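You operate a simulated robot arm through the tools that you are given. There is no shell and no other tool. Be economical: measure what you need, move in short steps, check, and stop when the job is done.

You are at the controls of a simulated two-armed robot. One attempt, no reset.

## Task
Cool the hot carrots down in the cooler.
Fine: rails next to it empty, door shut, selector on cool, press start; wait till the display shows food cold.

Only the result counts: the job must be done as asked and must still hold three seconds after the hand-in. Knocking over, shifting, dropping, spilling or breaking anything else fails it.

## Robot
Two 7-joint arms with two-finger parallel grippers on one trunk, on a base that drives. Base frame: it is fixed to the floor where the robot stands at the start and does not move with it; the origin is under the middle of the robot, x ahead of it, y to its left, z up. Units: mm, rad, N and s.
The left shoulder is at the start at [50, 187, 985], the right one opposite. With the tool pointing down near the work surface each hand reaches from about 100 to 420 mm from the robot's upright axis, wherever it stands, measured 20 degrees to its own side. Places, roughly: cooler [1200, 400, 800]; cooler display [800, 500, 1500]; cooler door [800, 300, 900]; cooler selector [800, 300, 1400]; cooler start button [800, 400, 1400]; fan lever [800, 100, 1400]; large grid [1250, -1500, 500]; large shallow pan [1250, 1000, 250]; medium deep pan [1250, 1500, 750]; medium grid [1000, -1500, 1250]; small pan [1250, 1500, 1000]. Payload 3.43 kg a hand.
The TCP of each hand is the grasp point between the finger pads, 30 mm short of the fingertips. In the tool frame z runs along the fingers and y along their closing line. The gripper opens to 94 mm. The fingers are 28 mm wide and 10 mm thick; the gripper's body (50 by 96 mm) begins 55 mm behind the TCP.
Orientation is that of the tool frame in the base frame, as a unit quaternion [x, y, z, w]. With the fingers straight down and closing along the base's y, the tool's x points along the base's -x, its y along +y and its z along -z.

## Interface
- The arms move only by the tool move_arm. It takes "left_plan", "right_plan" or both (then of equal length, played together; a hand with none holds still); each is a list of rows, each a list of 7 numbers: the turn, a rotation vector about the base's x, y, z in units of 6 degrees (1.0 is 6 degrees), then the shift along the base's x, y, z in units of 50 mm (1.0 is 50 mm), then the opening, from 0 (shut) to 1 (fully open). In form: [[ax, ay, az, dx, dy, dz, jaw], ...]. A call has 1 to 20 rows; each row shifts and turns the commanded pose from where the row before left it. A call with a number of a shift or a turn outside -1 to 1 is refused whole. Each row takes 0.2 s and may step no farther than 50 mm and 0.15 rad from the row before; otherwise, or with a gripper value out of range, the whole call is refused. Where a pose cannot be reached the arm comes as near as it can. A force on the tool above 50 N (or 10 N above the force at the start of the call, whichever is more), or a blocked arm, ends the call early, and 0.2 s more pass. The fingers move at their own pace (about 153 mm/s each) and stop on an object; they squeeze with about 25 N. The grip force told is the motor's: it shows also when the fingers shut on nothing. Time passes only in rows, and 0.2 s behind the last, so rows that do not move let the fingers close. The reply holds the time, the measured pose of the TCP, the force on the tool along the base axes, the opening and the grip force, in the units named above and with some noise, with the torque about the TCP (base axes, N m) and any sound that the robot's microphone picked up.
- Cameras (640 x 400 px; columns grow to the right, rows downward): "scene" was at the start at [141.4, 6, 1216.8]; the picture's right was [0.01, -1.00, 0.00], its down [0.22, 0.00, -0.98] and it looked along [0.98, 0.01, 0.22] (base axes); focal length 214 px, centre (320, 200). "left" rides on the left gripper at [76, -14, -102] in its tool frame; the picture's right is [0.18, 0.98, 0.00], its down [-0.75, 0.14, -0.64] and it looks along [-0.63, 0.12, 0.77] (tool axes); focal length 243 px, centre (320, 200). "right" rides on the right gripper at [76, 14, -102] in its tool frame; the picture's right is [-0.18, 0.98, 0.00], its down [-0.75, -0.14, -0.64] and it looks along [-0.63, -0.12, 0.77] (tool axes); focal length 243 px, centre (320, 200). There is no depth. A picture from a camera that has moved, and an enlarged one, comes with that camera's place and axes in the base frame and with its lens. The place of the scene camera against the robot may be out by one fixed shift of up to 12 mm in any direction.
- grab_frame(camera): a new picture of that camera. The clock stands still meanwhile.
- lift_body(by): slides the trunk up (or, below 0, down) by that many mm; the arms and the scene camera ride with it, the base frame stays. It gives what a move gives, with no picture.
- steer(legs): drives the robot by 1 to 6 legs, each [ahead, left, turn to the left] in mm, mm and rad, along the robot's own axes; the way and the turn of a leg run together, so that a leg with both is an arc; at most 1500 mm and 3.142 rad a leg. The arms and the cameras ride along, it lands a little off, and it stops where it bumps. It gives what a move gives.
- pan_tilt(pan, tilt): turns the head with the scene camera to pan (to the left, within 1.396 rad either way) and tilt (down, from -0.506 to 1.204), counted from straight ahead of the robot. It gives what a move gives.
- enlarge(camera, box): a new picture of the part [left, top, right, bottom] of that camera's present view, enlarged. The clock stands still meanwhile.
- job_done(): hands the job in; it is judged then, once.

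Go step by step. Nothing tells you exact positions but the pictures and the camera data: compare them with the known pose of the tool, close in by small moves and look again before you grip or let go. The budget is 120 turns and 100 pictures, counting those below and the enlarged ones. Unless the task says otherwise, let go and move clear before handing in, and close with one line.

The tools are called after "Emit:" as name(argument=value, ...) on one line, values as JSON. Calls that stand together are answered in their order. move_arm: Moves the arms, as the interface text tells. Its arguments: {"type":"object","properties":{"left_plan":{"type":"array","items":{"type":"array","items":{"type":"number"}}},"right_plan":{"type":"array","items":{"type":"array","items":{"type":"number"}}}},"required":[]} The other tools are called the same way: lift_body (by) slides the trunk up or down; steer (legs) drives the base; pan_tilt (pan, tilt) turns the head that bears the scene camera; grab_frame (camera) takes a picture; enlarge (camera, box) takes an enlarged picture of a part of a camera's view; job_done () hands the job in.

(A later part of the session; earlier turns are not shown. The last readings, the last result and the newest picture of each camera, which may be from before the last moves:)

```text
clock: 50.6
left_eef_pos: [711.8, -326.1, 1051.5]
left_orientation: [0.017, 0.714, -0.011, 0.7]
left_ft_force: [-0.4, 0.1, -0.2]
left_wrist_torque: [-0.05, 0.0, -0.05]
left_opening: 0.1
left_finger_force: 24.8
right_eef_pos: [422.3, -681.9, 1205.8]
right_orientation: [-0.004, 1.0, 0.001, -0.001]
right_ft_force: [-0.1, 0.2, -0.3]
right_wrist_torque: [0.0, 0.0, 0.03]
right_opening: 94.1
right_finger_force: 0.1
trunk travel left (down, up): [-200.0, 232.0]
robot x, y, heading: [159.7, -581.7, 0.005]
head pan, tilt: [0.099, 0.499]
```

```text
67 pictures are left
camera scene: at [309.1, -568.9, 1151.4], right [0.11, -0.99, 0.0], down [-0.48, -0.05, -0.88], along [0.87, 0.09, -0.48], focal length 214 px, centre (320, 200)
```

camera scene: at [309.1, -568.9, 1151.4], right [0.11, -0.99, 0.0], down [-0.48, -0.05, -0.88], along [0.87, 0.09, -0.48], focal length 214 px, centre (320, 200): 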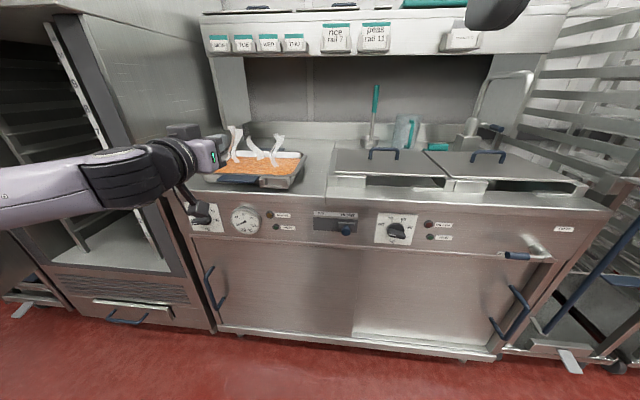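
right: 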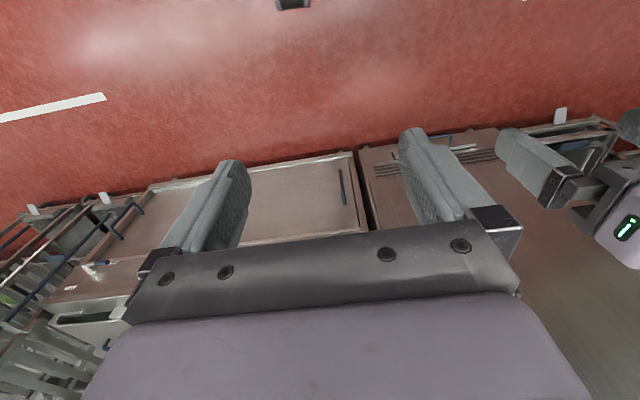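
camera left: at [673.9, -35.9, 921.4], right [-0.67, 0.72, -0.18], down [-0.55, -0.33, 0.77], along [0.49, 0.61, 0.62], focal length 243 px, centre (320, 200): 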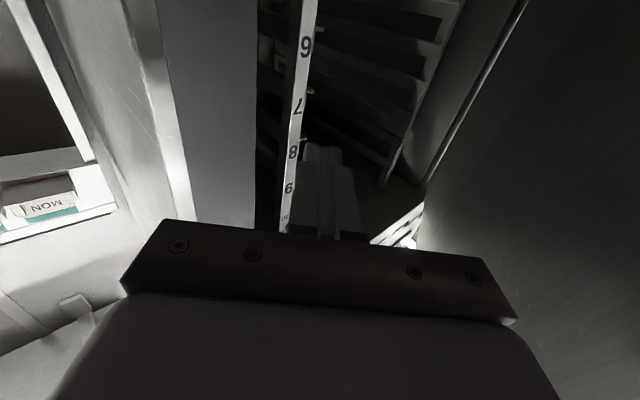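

I'll shift left so the arm leaves the view of the pan and raise the trunk for a better look.

Emit:
steer(legs=[[-40, 370, 0]])

Emit:
lift_body(by=150)

Emit:
pan_tilt(pan=-0.2, tilt=0.6)

Emit:
enlarge(camera="scene", box=[240, 50, 480, 200])

```text
clock: 54.4
left_eef_pos: [670.5, 43.0, 1051.6]
left_orientation: [0.019, 0.714, -0.012, 0.7]
left_ft_force: [1.0, 0.4, 0.1]
left_wrist_torque: [-0.04, 0.01, 0.02]
left_opening: 0.0
left_finger_force: 24.6
right_eef_pos: [380.5, -313.6, 1205.8]
right_orientation: [-0.001, 1.0, 0.001, 0.0]
right_ft_force: [0.6, -1.0, 0.7]
right_wrist_torque: [-0.02, 0.0, -0.02]
right_opening: 94.1
right_finger_force: 0.0
trunk travel left (down, up): [-200.0, 232.0]
robot x, y, heading: [117.7, -215.2, 0.004]
head pan, tilt: [0.099, 0.499]
```

```text
clock: 56.2
left_eef_pos: [670.0, 41.8, 1201.6]
left_orientation: [0.02, 0.714, -0.013, 0.699]
left_ft_force: [-0.1, -0.1, -1.1]
left_wrist_torque: [0.01, -0.01, -0.01]
left_opening: 0.2
left_finger_force: 25.6
right_eef_pos: [379.8, -312.8, 1354.6]
right_orientation: [-0.002, 1.0, 0.002, 0.0]
right_ft_force: [0.2, -0.6, 0.3]
right_wrist_torque: [-0.01, 0.0, -0.01]
right_opening: 94.3
right_finger_force: 0.1
trunk travel left (down, up): [-350.0, 82.0]
robot x, y, heading: [121.5, -213.8, 0.004]
head pan, tilt: [0.099, 0.499]
```

```text
clock: 57.0
left_eef_pos: [670.1, 41.9, 1201.5]
left_orientation: [0.02, 0.715, -0.012, 0.699]
left_ft_force: [-0.1, -0.3, -0.7]
left_wrist_torque: [0.03, 0.01, 0.01]
left_opening: 0.2
left_finger_force: 24.7
right_eef_pos: [380.2, -313.1, 1354.1]
right_orientation: [0.0, 1.0, 0.0, -0.001]
right_ft_force: [0.7, -0.1, -0.1]
right_wrist_torque: [0.02, -0.04, 0.04]
right_opening: 93.9
right_finger_force: 0.0
trunk travel left (down, up): [-350.0, 82.0]
robot x, y, heading: [119.3, -213.9, -0.001]
head pan, tilt: [-0.201, 0.6]
```

```text
2.67 times, centred on (360, 125) of scene
camera zoom: at [263.1, -226.6, 1292.3], right [-0.2, -0.98, 0.0], down [-0.55, 0.11, -0.83], along [0.81, -0.16, -0.56], focal length 572 px, centre (213, 400)
```

zoom: 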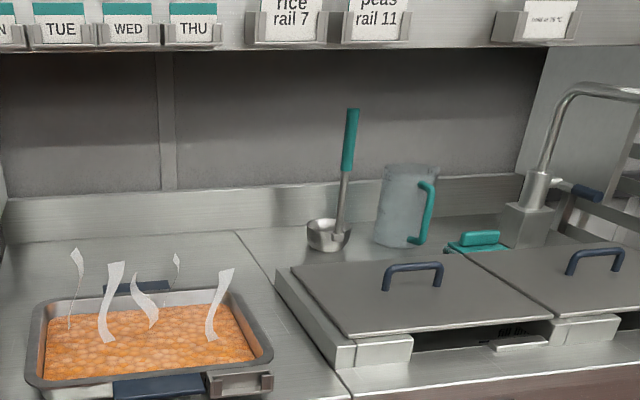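

Pan centre is about [1050, -277], rim z≈900, roughly 325×245. Let me look closely at the handle shape and at the rice pan's seat in the cooler.

Emit:
enlarge(camera="scene", box=[240, 150, 360, 225])

Emit:
pan_tilt(pan=0.55, tilt=0.35)

Emit:
grab_frame(camera="scene")

```text
5.33 times, centred on (300, 188) of scene
camera zoom: at [263.1, -226.6, 1292.3], right [-0.2, -0.98, 0.0], down [-0.55, 0.11, -0.83], along [0.81, -0.16, -0.56], focal length 1144 px, centre (427, 267)
```

zoom: 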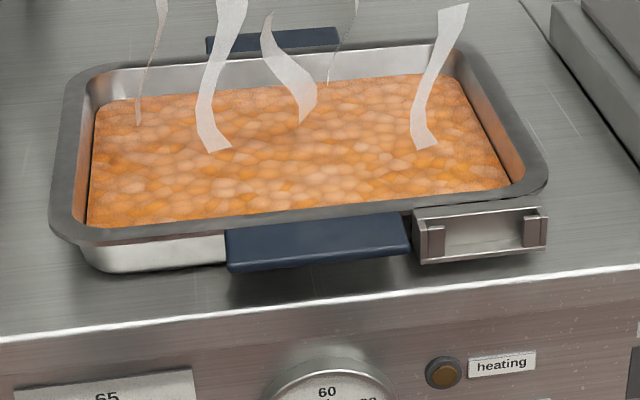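

```text
clock: 58.1
left_eef_pos: [670.4, 41.9, 1202.1]
left_orientation: [0.021, 0.714, -0.014, 0.7]
left_ft_force: [0.0, 0.2, 0.0]
left_wrist_torque: [-0.01, 0.0, -0.05]
left_opening: 0.0
left_finger_force: 24.9
right_eef_pos: [379.1, -314.1, 1353.7]
right_orientation: [-0.001, 1.0, 0.001, 0.0]
right_ft_force: [0.1, 0.0, -1.0]
right_wrist_torque: [0.03, 0.01, -0.03]
right_opening: 94.3
right_finger_force: 0.2
trunk travel left (down, up): [-350.0, 82.0]
robot x, y, heading: [118.8, -216.1, 0.002]
head pan, tilt: [0.55, 0.351]
```

```text
64 pictures are left
camera scene: at [255.7, -160.5, 1315.0], right [0.52, -0.85, 0.0], down [-0.29, -0.18, -0.94], along [0.8, 0.49, -0.34], focal length 214 px, centre (320, 200)
```

scene: 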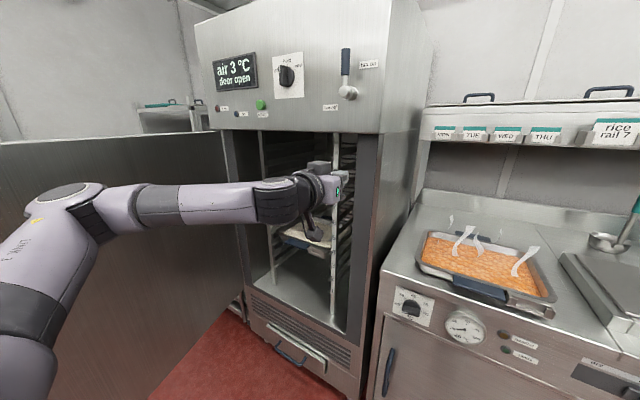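

The handle is a flat slab under the rim, so I plan to carry the pan by both side flanges with fingers pointing forward, jaws closing vertically. I'll back up and bring both hands into that pose.

Emit:
steer(legs=[[-140, 0, 0]])

Emit:
move_arm(left_plan=[[1, 0, 0, 0.13, -0.11, 0, 0.5], [1, 0, 0, 0.13, -0.11, 0, 0.5], [1, 0, 0, 0.13, -0.11, 0, 0.5], [1, 0, 0, 0.13, -0.11, 0, 0.5], [1, 0, 0, 0.13, -0.11, 0, 0.5], [1, 0, 0, 0.13, -0.11, 0, 0.5], [1, 0, 0, 0.13, -0.11, 0, 0.5], [1, 0, 0, 0.13, -0.11, 0, 0.5], [1, 0, 0, 0.13, -0.11, 0, 0.5], [1, 0, 0, 0.13, -0.11, 0, 0.5], [1, 0, 0, 0.13, -0.11, 0, 0.5], [1, 0, 0, 0.13, -0.11, 0, 0.5], [1, 0, 0, 0.13, -0.11, 0, 0.5], [1, 0, 0, 0.13, -0.11, 0, 0.5], [1, 0, 0, 0.13, -0.11, 0, 0.5]], right_plan=[[0, -1, 0, 0.45, -0.09, -0.2, 0.5], [0, -1, 0, 0.45, -0.09, -0.2, 0.5], [0, -1, 0, 0.45, -0.09, -0.2, 0.5], [0, -1, 0, 0.45, -0.09, -0.2, 0.5], [0, -1, 0, 0.45, -0.09, -0.2, 0.5], [0, -1, 0, 0.45, -0.09, -0.2, 0.5], [0, -1, 0, 0.45, -0.09, -0.2, 0.5], [0, -1, 0, 0.45, -0.09, -0.2, 0.5], [0, -1, 0, 0.45, -0.09, -0.2, 0.5], [0, -1, 0, 0.45, -0.09, -0.2, 0.5], [0, -1, 0, 0.45, -0.09, -0.2, 0.5], [0, -1, 0, 0.45, -0.09, -0.2, 0.5], [0, -1, 0, 0.45, -0.09, -0.2, 0.5], [0, -1, 0, 0.45, -0.09, -0.2, 0.5], [0, -1, 0, 0.45, -0.09, -0.2, 0.5]])

Emit:
pan_tilt(pan=0.0, tilt=0.2)

Emit:
grab_frame(camera="scene")

```text
clock: 59.4
left_eef_pos: [530.8, 40.8, 1202.1]
left_orientation: [0.02, 0.714, -0.013, 0.7]
left_ft_force: [-0.2, -0.2, 1.0]
left_wrist_torque: [0.03, 0.0, 0.01]
left_opening: 0.0
left_finger_force: 25.2
right_eef_pos: [239.2, -313.3, 1355.4]
right_orientation: [0.0, 1.0, 0.001, 0.0]
right_ft_force: [-0.6, 0.3, 0.4]
right_wrist_torque: [0.0, -0.02, -0.05]
right_opening: 93.9
right_finger_force: 0.0
trunk travel left (down, up): [-350.0, 82.0]
robot x, y, heading: [-22.9, -213.5, 0.003]
head pan, tilt: [0.55, 0.351]
```

```text
clock: 62.6
left_eef_pos: [628.0, -39.0, 1203.2]
left_orientation: [0.507, 0.514, 0.497, 0.481]
left_ft_force: [-0.2, 0.2, 0.5]
left_wrist_torque: [-0.01, -0.02, -0.04]
left_opening: 47.2
left_finger_force: 0.0
right_eef_pos: [574.9, -379.5, 1207.7]
right_orientation: [-0.001, 0.705, 0.001, 0.709]
right_ft_force: [-0.7, -1.1, -1.7]
right_wrist_torque: [0.01, -0.1, -0.01]
right_opening: 46.9
right_finger_force: 0.2
trunk travel left (down, up): [-350.0, 82.0]
robot x, y, heading: [-21.9, -214.7, 0.001]
head pan, tilt: [0.55, 0.351]
```

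```text
clock: 63.6
left_eef_pos: [629.5, -42.8, 1201.9]
left_orientation: [0.509, 0.514, 0.496, 0.481]
left_ft_force: [-0.2, 0.1, 0.0]
left_wrist_torque: [0.01, 0.0, -0.02]
left_opening: 47.0
left_finger_force: 0.0
right_eef_pos: [576.8, -379.6, 1206.4]
right_orientation: [-0.001, 0.706, 0.005, 0.708]
right_ft_force: [-0.4, -0.4, 0.5]
right_wrist_torque: [-0.02, -0.02, 0.0]
right_opening: 47.2
right_finger_force: 0.0
trunk travel left (down, up): [-350.0, 82.0]
robot x, y, heading: [-21.6, -213.3, 0.005]
head pan, tilt: [0.0, 0.201]
```

```text
63 pictures are left
camera scene: at [130.6, -209.5, 1329.0], right [0.0, -1.0, 0.0], down [-0.2, 0.0, -0.98], along [0.98, 0.0, -0.2], focal length 214 px, centre (320, 200)
```

scene: 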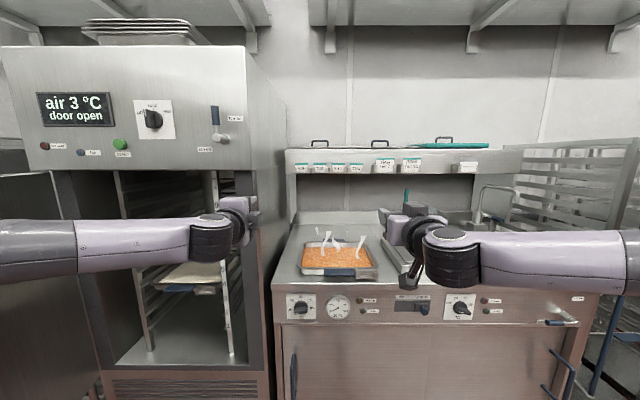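

Both hands reach the pose, but left elbow sticks out and may meet the open door. Let me check the door and what's behind it.

Emit:
pan_tilt(pan=0.75, tilt=0.3)

Emit:
grab_frame(camera="scene")

```text
clock: 64.7
left_eef_pos: [629.3, -42.2, 1201.5]
left_orientation: [0.508, 0.514, 0.496, 0.481]
left_ft_force: [0.1, 0.0, 0.1]
left_wrist_torque: [-0.01, 0.01, -0.03]
left_opening: 47.0
left_finger_force: 0.1
right_eef_pos: [575.5, -380.1, 1206.4]
right_orientation: [-0.001, 0.706, 0.003, 0.708]
right_ft_force: [0.3, 1.0, -0.8]
right_wrist_torque: [0.01, -0.01, -0.02]
right_opening: 47.2
right_finger_force: 0.2
trunk travel left (down, up): [-350.0, 82.0]
robot x, y, heading: [-20.4, -216.4, 0.001]
head pan, tilt: [0.75, 0.3]
```

```text
62 pictures are left
camera scene: at [105.5, -146.0, 1319.7], right [0.68, -0.73, 0.0], down [-0.22, -0.2, -0.96], along [0.7, 0.65, -0.3], focal length 214 px, centre (320, 200)
```

scene: 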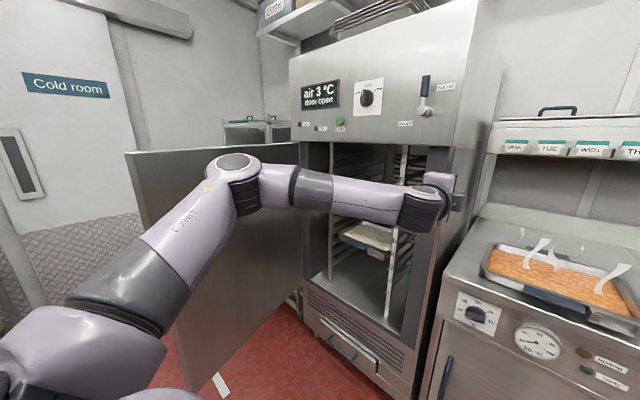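

The door stands at ≥90°, edge near x≈205. Plan: first pull the pan a bit over the counter edge with the left hand on the front slab. I'll roll the right hand, lower the trunk, and come up in front of the slab.

Emit:
move_arm(right_plan=[[-1, 0, 0, 0, 0, 0.1, 0.5], [-1, 0, 0, 0, 0, 0.1, 0.5], [-1, 0, 0, 0, 0, 0.1, 0.5], [-1, 0, 0, 0, 0, 0.1, 0.5], [-1, 0, 0, 0, 0, 0.1, 0.5], [-1, 0, 0, 0, 0, 0.1, 0.5], [-1, 0, 0, 0, 0, 0.1, 0.5], [-1, 0, 0, 0, 0, 0.1, 0.5], [-1, 0, 0, 0, 0, 0.1, 0.5], [-1, 0, 0, 0, 0, 0.1, 0.5], [-1, 0, 0, 0, 0, 0, 0.5], [-1, 0, 0, 0, 0, 0, 0.5], [-1, 0, 0, 0, 0, 0, 0.5], [-1, 0, 0, 0, 0, 0, 0.5], [-1, 0, 0, 0, 0, 0, 0.5]], left_plan=[[-0.1, -0.15, 0.0, 0, 0, 0, 0.35], [-0.1, -0.15, 0, 0, 0, 0, 0.35], [0, 0, 0, 0, 0, 0, 0.35], [0, 0, 0, 0, 0, 0, 0.35], [0, 0, 0, 0, 0, 0, 0.35], [0, 0, 0, 0, 0, 0, 0.35], [0, 0, 0, 0, 0, 0, 0.35], [0, 0, 0, 0, 0, 0, 0.35], [0, 0, 0, 0, 0, 0, 0.35], [0, 0, 0, 0, 0, 0, 0.35], [0, 0, 0, 0, 0, 0, 0.35], [0, 0, 0, 0, 0, 0, 0.35], [0, 0, 0, 0, 0, 0, 0.35], [0, 0, 0, 0, 0, 0, 0.35], [0, 0, 0, 0, 0, 0, 0.35]])

Emit:
steer(legs=[[0, -232, 0]])

Emit:
lift_body(by=-300)

Emit:
steer(legs=[[190, 0, 0]])

Emit:
pan_tilt(pan=0.2, tilt=0.3)

Emit:
grab_frame(camera="scene")

```text
clock: 67.9
left_eef_pos: [628.0, -42.3, 1203.1]
left_orientation: [0.496, 0.511, 0.498, 0.495]
left_ft_force: [-0.1, 0.4, -0.2]
left_wrist_torque: [0.01, 0.03, 0.02]
left_opening: 33.0
left_finger_force: 0.1
right_eef_pos: [578.2, -381.4, 1255.9]
right_orientation: [0.501, -0.5, 0.5, -0.499]
right_ft_force: [0.5, 0.4, 0.2]
right_wrist_torque: [0.0, 0.01, -0.03]
right_opening: 46.8
right_finger_force: 0.0
trunk travel left (down, up): [-350.0, 82.0]
robot x, y, heading: [-22.6, -213.8, 0.005]
head pan, tilt: [0.75, 0.3]
```

```text
clock: 70.5
left_eef_pos: [628.6, -277.7, 1202.6]
left_orientation: [0.496, 0.511, 0.499, 0.494]
left_ft_force: [-1.1, 0.0, 1.1]
left_wrist_torque: [-0.02, 0.03, -0.01]
left_opening: 32.9
left_finger_force: 0.1
right_eef_pos: [578.5, -616.5, 1255.2]
right_orientation: [-0.5, 0.501, -0.5, 0.499]
right_ft_force: [-0.9, -0.5, 0.4]
right_wrist_torque: [-0.03, 0.02, -0.03]
right_opening: 47.1
right_finger_force: 0.0
trunk travel left (down, up): [-350.0, 82.0]
robot x, y, heading: [-22.0, -447.4, 0.002]
head pan, tilt: [0.75, 0.3]
```

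```text
clock: 73.5
left_eef_pos: [629.1, -277.6, 903.1]
left_orientation: [0.496, 0.51, 0.498, 0.495]
left_ft_force: [-0.8, -0.2, -0.9]
left_wrist_torque: [0.01, 0.01, 0.01]
left_opening: 32.8
left_finger_force: 0.0
right_eef_pos: [578.3, -616.2, 954.5]
right_orientation: [-0.5, 0.501, -0.5, 0.499]
right_ft_force: [-0.4, 0.4, -0.4]
right_wrist_torque: [0.0, -0.02, -0.04]
right_opening: 47.0
right_finger_force: 0.1
trunk travel left (down, up): [-50.0, 382.0]
robot x, y, heading: [-24.4, -454.7, 0.002]
head pan, tilt: [0.75, 0.3]
```

```text
clock: 75.1
left_eef_pos: [804.7, -276.6, 900.2]
left_orientation: [0.498, 0.511, 0.497, 0.494]
left_ft_force: [-6.7, 1.4, 0.4]
left_wrist_torque: [-0.01, 0.13, -0.07]
left_opening: 33.0
left_finger_force: 0.1
right_eef_pos: [756.5, -615.1, 955.2]
right_orientation: [0.502, -0.5, 0.499, -0.498]
right_ft_force: [0.4, -0.3, -0.1]
right_wrist_torque: [0.0, 0.01, -0.03]
right_opening: 47.1
right_finger_force: 0.1
trunk travel left (down, up): [-50.0, 382.0]
robot x, y, heading: [152.3, -449.0, 0.003]
head pan, tilt: [0.75, 0.3]
stopped in leg 1: the force on the tool passed its limit at 78 N (the readings are from after the stop); the commanded pose is now the measured one
```

```text
clock: 76.1
left_eef_pos: [804.9, -277.5, 902.0]
left_orientation: [0.497, 0.511, 0.497, 0.494]
left_ft_force: [-10.2, 0.6, 0.6]
left_wrist_torque: [0.02, 0.23, -0.09]
left_opening: 33.0
left_finger_force: 0.0
right_eef_pos: [757.4, -615.8, 955.0]
right_orientation: [0.501, -0.499, 0.5, -0.5]
right_ft_force: [-0.4, -0.7, -0.3]
right_wrist_torque: [0.0, 0.01, -0.01]
right_opening: 47.2
right_finger_force: 0.0
trunk travel left (down, up): [-50.0, 382.0]
robot x, y, heading: [161.2, -448.0, 0.005]
head pan, tilt: [0.201, 0.3]
```

```text
61 pictures are left
camera scene: at [307.8, -424.8, 1019.9], right [0.2, -0.98, 0.0], down [-0.29, -0.06, -0.96], along [0.94, 0.19, -0.29], focal length 214 px, centre (320, 200)
```

scene: 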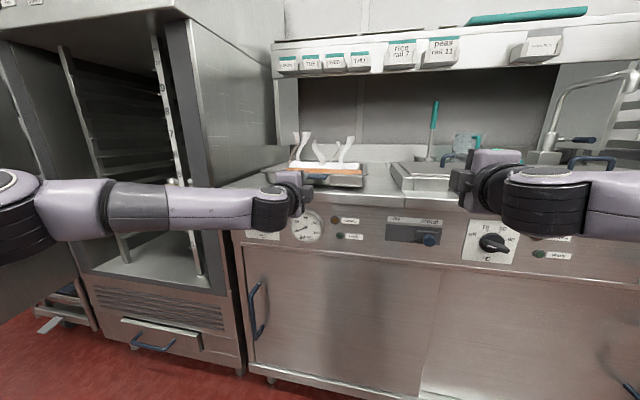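

Touched something at tip x≈835. Back off a little and look closely.

Emit:
steer(legs=[[-25, 0, 0]])

Emit:
enlarge(camera="scene", box=[240, 130, 400, 230])

Emit:
grab_frame(camera="left")

```text
clock: 76.9
left_eef_pos: [781.3, -278.2, 900.2]
left_orientation: [0.498, 0.511, 0.497, 0.494]
left_ft_force: [-0.5, -0.4, 0.3]
left_wrist_torque: [0.01, -0.03, 0.03]
left_opening: 33.0
left_finger_force: 0.0
right_eef_pos: [732.9, -616.4, 953.7]
right_orientation: [0.501, -0.5, 0.5, -0.499]
right_ft_force: [-0.8, 0.5, 0.7]
right_wrist_torque: [0.0, -0.02, -0.02]
right_opening: 46.9
right_finger_force: 0.0
trunk travel left (down, up): [-50.0, 382.0]
robot x, y, heading: [131.3, -447.5, -0.002]
head pan, tilt: [0.201, 0.3]
```

```text
4.00 times, centred on (320, 180) of scene
camera zoom: at [284.0, -425.1, 1019.7], right [0.2, -0.98, 0.0], down [-0.29, -0.06, -0.96], along [0.94, 0.19, -0.3], focal length 858 px, centre (320, 280)
```

zoom: 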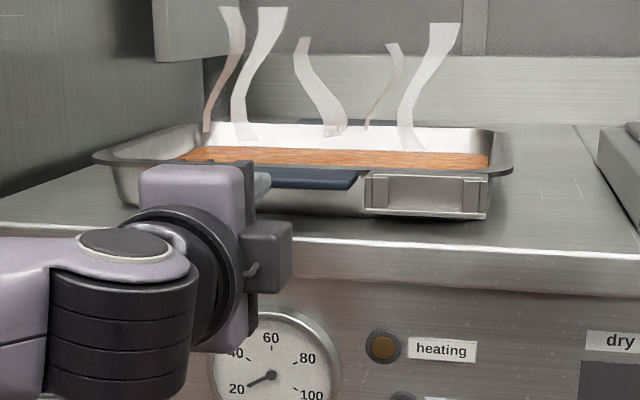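

```text
59 pictures are left
camera left: at [678.3, -204.6, 887.7], right [0.02, 0.19, 0.98], down [-0.63, -0.76, 0.16], along [0.78, -0.62, 0.11], focal length 243 px, centre (320, 200)
```

left: 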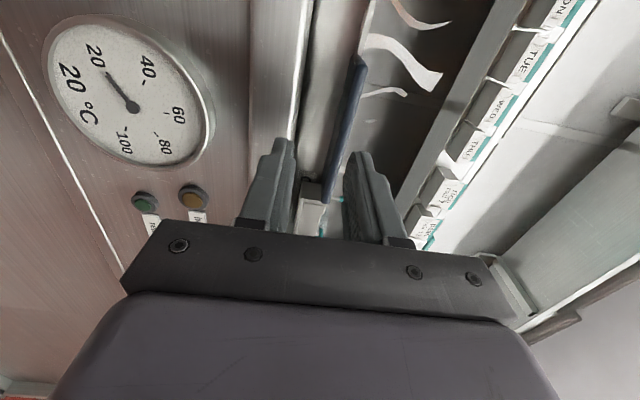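

Slab's front is at x≈835, z≈914; rim ≈930, counter ≈880 with edge near x≈810. I'll raise 13 mm, move ahead to put the slab in the jaws, and close.

Emit:
lift_body(by=13)

Emit:
steer(legs=[[46, 0, 0]])

Emit:
grab_frame(camera="left")

```text
clock: 77.5
left_eef_pos: [781.8, -277.6, 914.2]
left_orientation: [0.498, 0.512, 0.497, 0.493]
left_ft_force: [0.3, 0.4, -0.4]
left_wrist_torque: [0.0, -0.01, 0.01]
left_opening: 33.1
left_finger_force: 0.0
right_eef_pos: [733.6, -617.0, 966.1]
right_orientation: [0.501, -0.501, 0.5, -0.498]
right_ft_force: [-0.1, 0.0, 0.9]
right_wrist_torque: [0.01, -0.03, -0.02]
right_opening: 47.1
right_finger_force: 0.0
trunk travel left (down, up): [-63.0, 369.0]
robot x, y, heading: [134.6, -445.1, -0.001]
head pan, tilt: [0.201, 0.3]
```

```text
clock: 78.4
left_eef_pos: [828.1, -278.0, 914.6]
left_orientation: [0.499, 0.511, 0.497, 0.493]
left_ft_force: [0.0, -0.1, -0.2]
left_wrist_torque: [0.04, 0.0, -0.01]
left_opening: 32.9
left_finger_force: 0.0
right_eef_pos: [779.4, -616.1, 967.1]
right_orientation: [0.501, -0.501, 0.499, -0.499]
right_ft_force: [0.3, -0.4, 0.3]
right_wrist_torque: [-0.02, -0.02, 0.02]
right_opening: 46.9
right_finger_force: 0.1
trunk travel left (down, up): [-63.0, 369.0]
robot x, y, heading: [177.8, -450.7, -0.0]
head pan, tilt: [0.201, 0.3]
```

```text
58 pictures are left
camera left: at [724.7, -204.8, 900.8], right [0.02, 0.19, 0.98], down [-0.63, -0.76, 0.16], along [0.78, -0.62, 0.11], focal length 243 px, centre (320, 200)
```

left: 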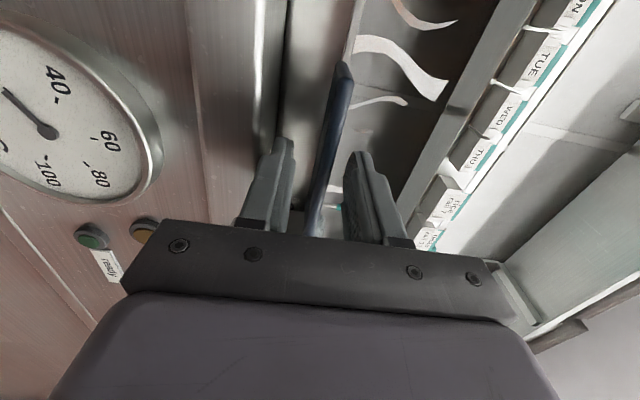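

Slab is between the fingers; close and pull back 62 mm.

Emit:
move_arm(left_plan=[[0, 0, 0, 0, 0, 0, 0], [0, 0, 0, 0, 0, 0, 0], [0, 0, 0, 0, 0, 0, 0]])

Emit:
steer(legs=[[-62, 0, 0]])

Emit:
lift_body(by=3)

Emit:
enlarge(camera="scene", box=[240, 130, 400, 230])

```text
clock: 79.2
left_eef_pos: [828.4, -277.7, 916.3]
left_orientation: [0.498, 0.511, 0.497, 0.494]
left_ft_force: [5.2, 0.3, 8.0]
left_wrist_torque: [0.68, -0.65, -0.15]
left_opening: 7.8
left_finger_force: 25.2
right_eef_pos: [778.6, -616.6, 967.0]
right_orientation: [-0.5, 0.501, -0.5, 0.499]
right_ft_force: [0.1, 0.2, -0.4]
right_wrist_torque: [0.0, 0.0, 0.01]
right_opening: 47.4
right_finger_force: 0.0
trunk travel left (down, up): [-63.0, 369.0]
robot x, y, heading: [178.3, -450.9, 0.002]
head pan, tilt: [0.201, 0.3]
```

```text
clock: 80.2
left_eef_pos: [765.2, -280.2, 916.9]
left_orientation: [0.497, 0.509, 0.497, 0.496]
left_ft_force: [-7.9, 0.5, 10.4]
left_wrist_torque: [0.61, -0.68, 0.19]
left_opening: 8.1
left_finger_force: 25.0
right_eef_pos: [716.5, -616.2, 968.7]
right_orientation: [0.5, -0.501, 0.501, -0.499]
right_ft_force: [-0.2, 0.1, 0.0]
right_wrist_torque: [-0.01, 0.03, 0.02]
right_opening: 47.0
right_finger_force: 0.1
trunk travel left (down, up): [-63.0, 369.0]
robot x, y, heading: [116.2, -451.7, -0.002]
head pan, tilt: [0.201, 0.3]
```

```text
clock: 80.7
left_eef_pos: [765.0, -280.2, 917.2]
left_orientation: [0.499, 0.511, 0.497, 0.494]
left_ft_force: [-2.1, 0.2, 0.5]
left_wrist_torque: [0.55, -0.41, -0.07]
left_opening: 7.8
left_finger_force: 25.1
right_eef_pos: [718.3, -617.9, 969.8]
right_orientation: [-0.5, 0.502, -0.501, 0.498]
right_ft_force: [-0.8, 0.0, 0.5]
right_wrist_torque: [-0.02, -0.03, -0.02]
right_opening: 47.2
right_finger_force: 0.1
trunk travel left (down, up): [-66.0, 366.0]
robot x, y, heading: [120.1, -451.1, -0.002]
head pan, tilt: [0.201, 0.3]
```

```text
4.00 times, centred on (320, 180) of scene
camera zoom: at [269.1, -425.4, 1035.6], right [0.2, -0.98, 0.0], down [-0.29, -0.06, -0.96], along [0.94, 0.19, -0.3], focal length 858 px, centre (320, 280)
```

zoom: 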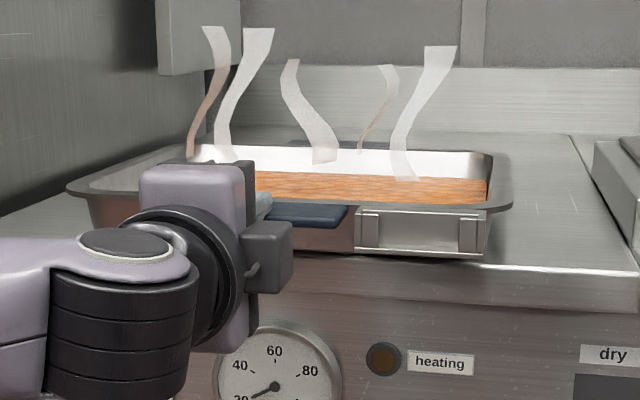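

Pan pulled 62 mm. Lift the front a few mm more to feel the weight, then lower.

Emit:
lift_body(by=6)

Emit:
lift_body(by=-7)

```text
clock: 81.3
left_eef_pos: [767.4, -280.2, 922.2]
left_orientation: [0.499, 0.511, 0.495, 0.495]
left_ft_force: [1.4, -0.3, -5.1]
left_wrist_torque: [0.7, 0.25, -0.31]
left_opening: 7.6
left_finger_force: 24.7
right_eef_pos: [718.7, -616.9, 975.6]
right_orientation: [-0.501, 0.502, -0.5, 0.497]
right_ft_force: [0.4, 0.2, 0.0]
right_wrist_torque: [0.03, -0.02, 0.01]
right_opening: 46.8
right_finger_force: 0.1
trunk travel left (down, up): [-72.0, 360.0]
robot x, y, heading: [118.5, -445.3, -0.004]
head pan, tilt: [0.201, 0.3]
```

```text
clock: 81.8
left_eef_pos: [765.9, -280.0, 919.1]
left_orientation: [0.498, 0.51, 0.496, 0.496]
left_ft_force: [-1.2, -1.3, -2.9]
left_wrist_torque: [0.65, -0.38, 0.06]
left_opening: 8.0
left_finger_force: 25.1
right_eef_pos: [718.4, -616.9, 968.5]
right_orientation: [-0.5, 0.502, -0.499, 0.499]
right_ft_force: [-0.6, 0.4, -0.7]
right_wrist_torque: [0.03, 0.02, -0.03]
right_opening: 47.1
right_finger_force: 0.1
trunk travel left (down, up): [-65.0, 367.0]
robot x, y, heading: [118.9, -447.8, -0.002]
head pan, tilt: [0.201, 0.3]
```

Weight at the front is only ~5 N, so the pan is light (~1 kg). Test whether the slab grip alone can carry: lift 15 mm and look.

Emit:
lift_body(by=16)

Emit:
enlarge(camera="scene", box=[240, 130, 400, 230])

```text
clock: 82.5
left_eef_pos: [767.7, -279.8, 931.6]
left_orientation: [0.499, 0.51, 0.496, 0.495]
left_ft_force: [0.5, 0.9, -6.3]
left_wrist_torque: [0.61, 0.69, -0.08]
left_opening: 8.6
left_finger_force: 25.2
right_eef_pos: [718.6, -617.3, 984.6]
right_orientation: [-0.501, 0.502, -0.5, 0.498]
right_ft_force: [0.3, 0.0, -0.3]
right_wrist_torque: [-0.01, -0.01, 0.02]
right_opening: 46.7
right_finger_force: 0.0
trunk travel left (down, up): [-81.0, 351.0]
robot x, y, heading: [120.3, -448.8, -0.002]
head pan, tilt: [0.201, 0.3]
```

```text
4.00 times, centred on (320, 180) of scene
camera zoom: at [269.7, -425.4, 1050.6], right [0.2, -0.98, 0.0], down [-0.29, -0.06, -0.95], along [0.94, 0.19, -0.3], focal length 858 px, centre (320, 280)
```

zoom: 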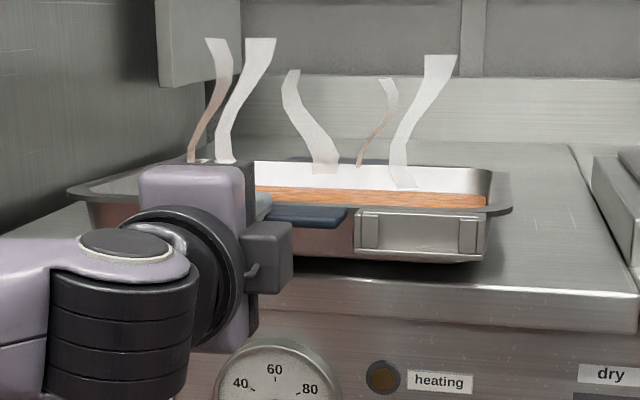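

The pan pivots, so a one-hand carry won't do (~2 kg). I'll set it down, release, back off, raise, and set both arms for the diagonal stance (heading 40°).

Emit:
lift_body(by=-15)

Emit:
move_arm(left_plan=[[0, 0, 0, 0, 0, 0, 0.35], [0, 0, 0, 0, 0, 0, 0.35]])

Emit:
steer(legs=[[-130, 0, 0]])

Emit:
lift_body(by=120)

Emit:
move_arm(left_plan=[[0, 0, -0.95, 0.38, -0.05, 0, 0.35], [0, 0, -0.95, 0.38, -0.05, 0, 0.35], [0, 0, -0.95, 0.38, -0.05, 0, 0.35], [0, 0, -0.95, 0.38, -0.05, 0, 0.35], [0, 0, -0.95, 0.38, -0.05, 0, 0.35], [0, 0, -0.95, 0.38, -0.05, 0, 0.35], [0, 0, -0.95, 0.38, -0.05, 0, 0.35]], right_plan=[[0, 0, 0.12, 0, 0.1, -0.15, 0.35], [0, 0, 0.12, 0, 0.1, -0.15, 0.35], [0, 0, 0.12, 0, 0.1, -0.15, 0.35], [0, 0, 0.12, 0, 0.1, -0.15, 0.35], [0, 0, 0.12, 0, 0.1, -0.15, 0.35], [0, 0, 0.12, 0, 0.1, -0.15, 0.35], [0, 0, 0.12, 0, 0.1, -0.15, 0.35]])

```text
clock: 83.1
left_eef_pos: [765.9, -279.8, 918.7]
left_orientation: [0.497, 0.511, 0.497, 0.495]
left_ft_force: [-1.4, -1.4, -3.7]
left_wrist_torque: [0.73, -0.26, 0.24]
left_opening: 7.7
left_finger_force: 25.0
right_eef_pos: [717.9, -617.1, 970.2]
right_orientation: [-0.501, 0.501, -0.5, 0.498]
right_ft_force: [0.1, -0.5, 0.0]
right_wrist_torque: [-0.03, 0.0, 0.01]
right_opening: 46.9
right_finger_force: 0.1
trunk travel left (down, up): [-66.0, 366.0]
robot x, y, heading: [117.1, -450.5, -0.0]
head pan, tilt: [0.201, 0.3]
```

```text
clock: 83.7
left_eef_pos: [767.2, -279.0, 918.2]
left_orientation: [0.498, 0.511, 0.497, 0.495]
left_ft_force: [0.1, 0.1, -0.6]
left_wrist_torque: [0.01, -0.01, 0.01]
left_opening: 32.9
left_finger_force: 0.1
right_eef_pos: [717.7, -617.2, 970.8]
right_orientation: [-0.501, 0.501, -0.5, 0.498]
right_ft_force: [0.3, 0.6, 0.4]
right_wrist_torque: [-0.02, 0.04, 0.03]
right_opening: 47.1
right_finger_force: 0.1
trunk travel left (down, up): [-66.0, 366.0]
robot x, y, heading: [116.7, -449.0, -0.0]
head pan, tilt: [0.201, 0.3]
```

```text
clock: 85.0
left_eef_pos: [636.3, -278.6, 916.9]
left_orientation: [0.498, 0.51, 0.497, 0.495]
left_ft_force: [0.1, 0.0, 0.5]
left_wrist_torque: [0.02, -0.01, 0.02]
left_opening: 32.8
left_finger_force: 0.0
right_eef_pos: [587.7, -616.4, 970.5]
right_orientation: [-0.501, 0.501, -0.5, 0.498]
right_ft_force: [0.0, 0.0, -0.3]
right_wrist_torque: [-0.01, 0.01, 0.01]
right_opening: 46.9
right_finger_force: 0.1
trunk travel left (down, up): [-66.0, 366.0]
robot x, y, heading: [-8.6, -447.8, 0.001]
head pan, tilt: [0.201, 0.3]
```

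```text
clock: 86.5
left_eef_pos: [635.9, -279.1, 1036.8]
left_orientation: [0.498, 0.51, 0.497, 0.495]
left_ft_force: [-0.1, 1.1, -0.3]
left_wrist_torque: [-0.03, 0.03, -0.02]
left_opening: 32.8
left_finger_force: 0.0
right_eef_pos: [587.5, -616.3, 1091.2]
right_orientation: [-0.501, 0.501, -0.5, 0.498]
right_ft_force: [1.0, -0.5, 0.0]
right_wrist_torque: [0.02, 0.0, -0.01]
right_opening: 46.9
right_finger_force: 0.1
trunk travel left (down, up): [-186.0, 246.0]
robot x, y, heading: [-12.2, -447.0, 0.001]
head pan, tilt: [0.201, 0.3]
```

```text
clock: 88.1
left_eef_pos: [764.8, -277.0, 1040.6]
left_orientation: [0.63, 0.347, 0.277, 0.637]
left_ft_force: [0.1, 0.0, -0.4]
left_wrist_torque: [0.01, 0.02, 0.01]
left_opening: 32.8
left_finger_force: 0.1
left hand out of reach, approached as far as the arm can: row 2
right_eef_pos: [587.5, -582.3, 1037.5]
right_orientation: [0.522, -0.479, 0.478, -0.519]
right_ft_force: [-0.6, -1.0, -0.3]
right_wrist_torque: [-0.03, 0.02, 0.0]
right_opening: 32.7
right_finger_force: 0.1
trunk travel left (down, up): [-186.0, 246.0]
robot x, y, heading: [-12.1, -451.1, -0.002]
head pan, tilt: [0.201, 0.3]
```

Left reached with ~37.6° relative yaw; so heading 0.656 makes it point along world +x. Drive to the pre-grasp station.

Emit:
steer(legs=[[0, -279, 0], [0, 0, 0.656], [161, -124, 0]])

Emit:
pan_tilt(pan=-0.2, tilt=0.5)

Emit:
grab_frame(camera="scene")

```text
clock: 94.2
left_eef_pos: [705.2, -123.7, 1040.8]
left_orientation: [0.485, 0.531, 0.467, 0.514]
left_ft_force: [0.4, 0.1, -0.1]
left_wrist_torque: [0.03, 0.01, 0.0]
left_opening: 33.1
left_finger_force: 0.1
right_eef_pos: [749.1, -474.1, 1037.3]
right_orientation: [0.648, -0.286, 0.286, -0.645]
right_ft_force: [1.2, 0.0, 1.2]
right_wrist_torque: [0.02, 0.0, 0.0]
right_opening: 32.8
right_finger_force: 0.0
trunk travel left (down, up): [-186.0, 246.0]
robot x, y, heading: [192.6, -731.9, 0.65]
head pan, tilt: [0.201, 0.3]
```

```text
clock: 95.1
left_eef_pos: [703.4, -124.2, 1042.0]
left_orientation: [0.485, 0.53, 0.467, 0.514]
left_ft_force: [-0.2, 0.4, -0.5]
left_wrist_torque: [0.03, -0.02, 0.0]
left_opening: 33.0
left_finger_force: 0.0
right_eef_pos: [748.7, -473.4, 1037.7]
right_orientation: [0.648, -0.285, 0.287, -0.645]
right_ft_force: [0.3, -0.4, -0.2]
right_wrist_torque: [0.0, 0.02, 0.02]
right_opening: 32.8
right_finger_force: 0.0
trunk travel left (down, up): [-186.0, 246.0]
robot x, y, heading: [189.6, -734.2, 0.649]
head pan, tilt: [-0.201, 0.499]
```

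```text
55 pictures are left
camera scene: at [321.1, -651.8, 1137.4], right [0.44, -0.9, 0.0], down [-0.43, -0.21, -0.88], along [0.79, 0.38, -0.48], focal length 214 px, centre (320, 200)
```

scene: 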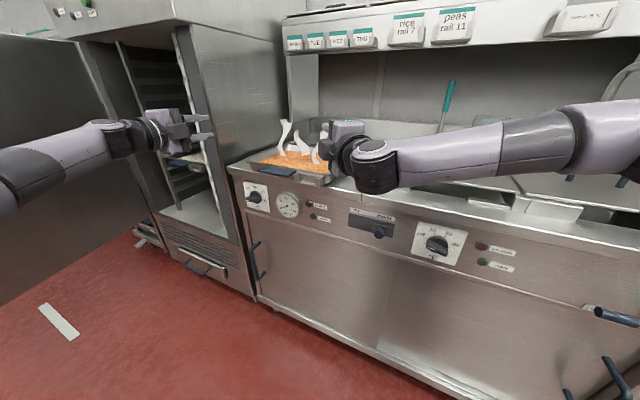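

Straighten the left hand's small roll/pitch error, and zoom on the pan.

Emit:
move_arm(left_plan=[[0.45, -0.15, 0, 0, 0, 0, 0.35], [0.45, -0.15, 0, 0, 0, 0, 0.35], [0, 0, 0, 0, 0, 0, 0.35]])

Emit:
enlarge(camera="scene", box=[140, 90, 380, 240])

Emit:
grab_frame(camera="left")

Emit:
grab_frame(camera="right")

```text
clock: 95.9
left_eef_pos: [705.4, -121.3, 1046.5]
left_orientation: [0.502, 0.5, 0.499, 0.499]
left_ft_force: [-0.2, -1.2, -0.4]
left_wrist_torque: [0.03, 0.01, 0.02]
left_opening: 32.6
left_finger_force: 0.0
left hand out of reach, approached as far as the arm can: row 2
right_eef_pos: [749.3, -473.1, 1037.8]
right_orientation: [0.648, -0.286, 0.286, -0.645]
right_ft_force: [0.2, 0.1, -0.4]
right_wrist_torque: [0.02, -0.02, -0.04]
right_opening: 32.8
right_finger_force: 0.0
trunk travel left (down, up): [-186.0, 246.0]
robot x, y, heading: [191.2, -734.1, 0.651]
head pan, tilt: [-0.201, 0.499]
```

```text
2.67 times, centred on (260, 165) of scene
camera zoom: at [321.2, -651.9, 1137.3], right [0.44, -0.9, 0.0], down [-0.43, -0.21, -0.88], along [0.79, 0.38, -0.48], focal length 572 px, centre (480, 293)
```

zoom: 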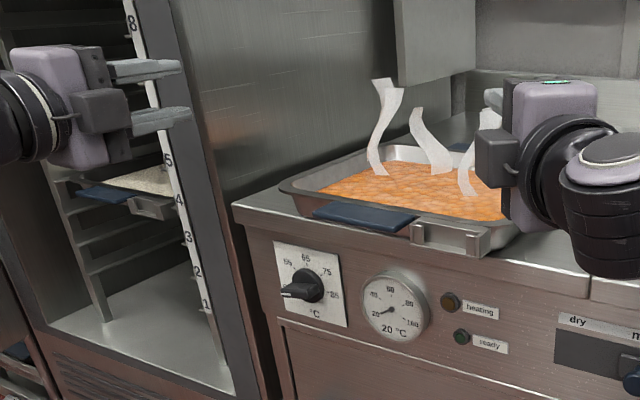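

```text
53 pictures are left
camera left: at [602.6, -45.5, 1033.0], right [0.01, 0.18, 0.98], down [-0.64, -0.75, 0.14], along [0.77, -0.63, 0.11], focal length 243 px, centre (320, 200)
```

left: 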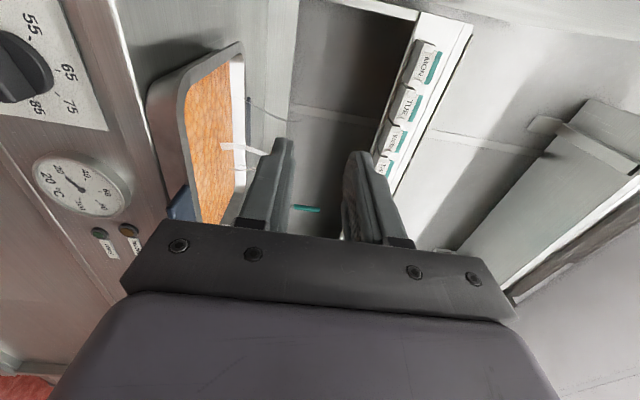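

```text
52 pictures are left
camera right: at [724.1, -599.1, 1025.1], right [-0.13, 0.13, -0.98], down [-0.98, 0.13, 0.14], along [0.14, 0.98, 0.11], focal length 243 px, centre (320, 200)
```

right: 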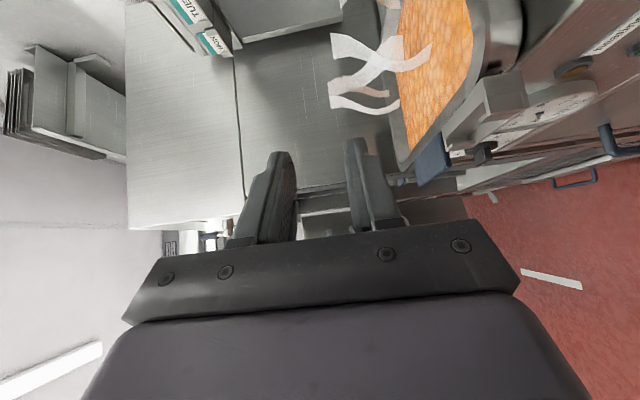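

Pan rim is about z≈912–918, left edge y≈-119, front ≈830 after the pull. I'll lower both hands to flange height in front of the pan and check with the wrist cameras.

Emit:
move_arm(right_plan=[[0, 0, 0, 0, 0, 0.17, 0.35], [0, 0, 0, 0, 0, 0, 0.35]])

Emit:
lift_body(by=-129)

Emit:
steer(legs=[[55, -42, 0]])

Emit:
grab_frame(camera="left")

Emit:
enlarge(camera="scene", box=[140, 60, 380, 210])

```text
clock: 96.5
left_eef_pos: [704.7, -122.1, 1046.2]
left_orientation: [0.502, 0.5, 0.499, 0.499]
left_ft_force: [0.0, -0.4, 1.0]
left_wrist_torque: [-0.01, 0.01, -0.01]
left_opening: 32.4
left_finger_force: 0.1
right_eef_pos: [749.1, -473.4, 1047.5]
right_orientation: [0.648, -0.286, 0.285, -0.646]
right_ft_force: [-0.1, 0.5, 0.3]
right_wrist_torque: [-0.01, 0.0, -0.02]
right_opening: 32.8
right_finger_force: 0.1
trunk travel left (down, up): [-186.0, 246.0]
robot x, y, heading: [192.5, -732.1, 0.651]
head pan, tilt: [-0.201, 0.499]
```

```text
clock: 98.1
left_eef_pos: [704.3, -121.1, 918.3]
left_orientation: [0.502, 0.5, 0.499, 0.499]
left_ft_force: [0.1, 0.1, 0.2]
left_wrist_torque: [0.03, 0.0, 0.0]
left_opening: 33.2
left_finger_force: 0.0
right_eef_pos: [748.1, -473.2, 917.4]
right_orientation: [0.648, -0.286, 0.286, -0.645]
right_ft_force: [0.7, 0.3, 0.8]
right_wrist_torque: [0.01, -0.01, -0.04]
right_opening: 33.0
right_finger_force: 0.1
trunk travel left (down, up): [-57.0, 375.0]
robot x, y, heading: [191.9, -731.6, 0.651]
head pan, tilt: [-0.201, 0.499]
```

```text
clock: 99.2
left_eef_pos: [774.9, -122.2, 918.3]
left_orientation: [0.503, 0.5, 0.498, 0.499]
left_ft_force: [-0.2, -0.3, -0.4]
left_wrist_torque: [0.03, -0.02, 0.01]
left_opening: 33.2
left_finger_force: 0.0
right_eef_pos: [817.9, -474.0, 918.1]
right_orientation: [0.648, -0.287, 0.286, -0.645]
right_ft_force: [0.6, -0.6, -0.1]
right_wrist_torque: [0.01, 0.01, 0.0]
right_opening: 32.9
right_finger_force: 0.0
trunk travel left (down, up): [-57.0, 375.0]
robot x, y, heading: [266.2, -735.1, 0.653]
head pan, tilt: [-0.201, 0.499]
```

```text
51 pictures are left
camera left: at [674.0, -46.6, 903.9], right [0.01, 0.18, 0.98], down [-0.64, -0.75, 0.14], along [0.76, -0.63, 0.11], focal length 243 px, centre (320, 200)
```

left: 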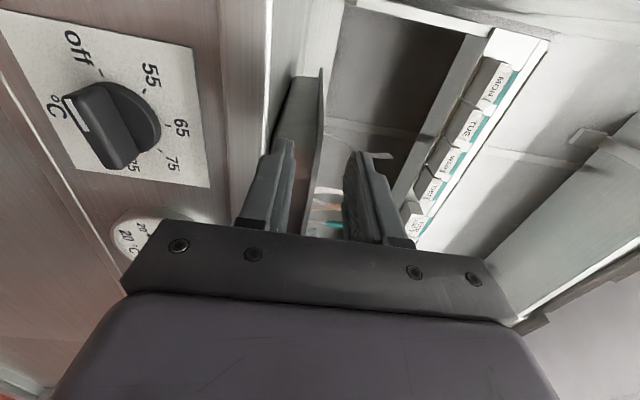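

```text
2.67 times, centred on (260, 135) of scene
camera zoom: at [391.3, -652.4, 1008.3], right [0.44, -0.9, 0.0], down [-0.43, -0.21, -0.88], along [0.79, 0.38, -0.48], focal length 572 px, centre (480, 373)
```

zoom: 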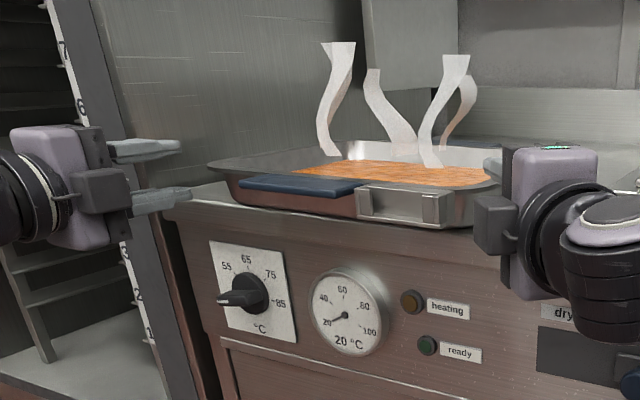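

The flange runs between the left fingers. I'll move the right hand 20 mm outward for clearance, then drive +x about 100 mm.

Emit:
move_arm(right_plan=[[0, 0, 0, 0, -0.4, 0, 0.35], [0, 0, 0, 0, 0, 0, 0.35]], left_plan=[[0, 0, 0, 0, 0.05, 0, 0.35], [0, 0, 0, 0, 0, 0, 0.35]])

Emit:
steer(legs=[[40, -30, 0]])

Emit:
grab_frame(camera="left")

Emit:
grab_frame(camera="right")

```text
clock: 99.8
left_eef_pos: [776.7, -119.5, 918.0]
left_orientation: [0.503, 0.499, 0.498, 0.5]
left_ft_force: [0.7, -0.1, 0.8]
left_wrist_torque: [-0.01, 0.0, -0.02]
left_opening: 33.2
left_finger_force: 0.0
right_eef_pos: [819.1, -495.2, 917.7]
right_orientation: [0.648, -0.286, 0.287, -0.645]
right_ft_force: [-0.5, 0.1, -0.4]
right_wrist_torque: [-0.03, -0.04, 0.04]
right_opening: 32.6
right_finger_force: 0.1
trunk travel left (down, up): [-57.0, 375.0]
robot x, y, heading: [264.0, -732.7, 0.649]
head pan, tilt: [-0.201, 0.499]
```

```text
clock: 100.8
left_eef_pos: [822.6, -118.8, 916.0]
left_orientation: [0.503, 0.501, 0.498, 0.498]
left_ft_force: [0.2, -0.8, 0.4]
left_wrist_torque: [-0.01, 0.0, 0.0]
left_opening: 33.1
left_finger_force: 0.0
right_eef_pos: [858.4, -490.9, 916.2]
right_orientation: [0.653, -0.28, 0.277, -0.647]
right_ft_force: [-2.1, 0.8, 0.4]
right_wrist_torque: [-0.05, 0.12, -0.17]
right_opening: 33.0
right_finger_force: 0.0
trunk travel left (down, up): [-57.0, 375.0]
robot x, y, heading: [309.0, -731.9, 0.65]
head pan, tilt: [-0.201, 0.499]
stopped in leg 1: the force on the tool passed its limit at 60 N (the readings are from after the stop); the commanded pose is now the measured one
```

```text
49 pictures are left
camera left: at [721.6, -43.6, 903.2], right [0.01, 0.18, 0.98], down [-0.64, -0.75, 0.14], along [0.77, -0.63, 0.11], focal length 243 px, centre (320, 200)
```

left: 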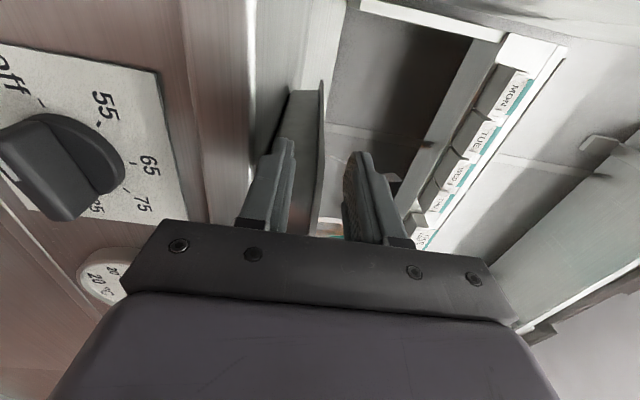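

```text
48 pictures are left
camera right: at [835.8, -617.4, 903.7], right [-0.14, 0.13, -0.98], down [-0.98, 0.1, 0.15], along [0.12, 0.99, 0.11], focal length 243 px, centre (320, 200)
```

right: 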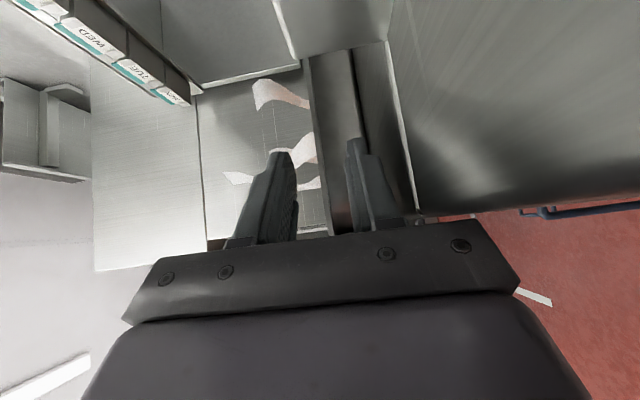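

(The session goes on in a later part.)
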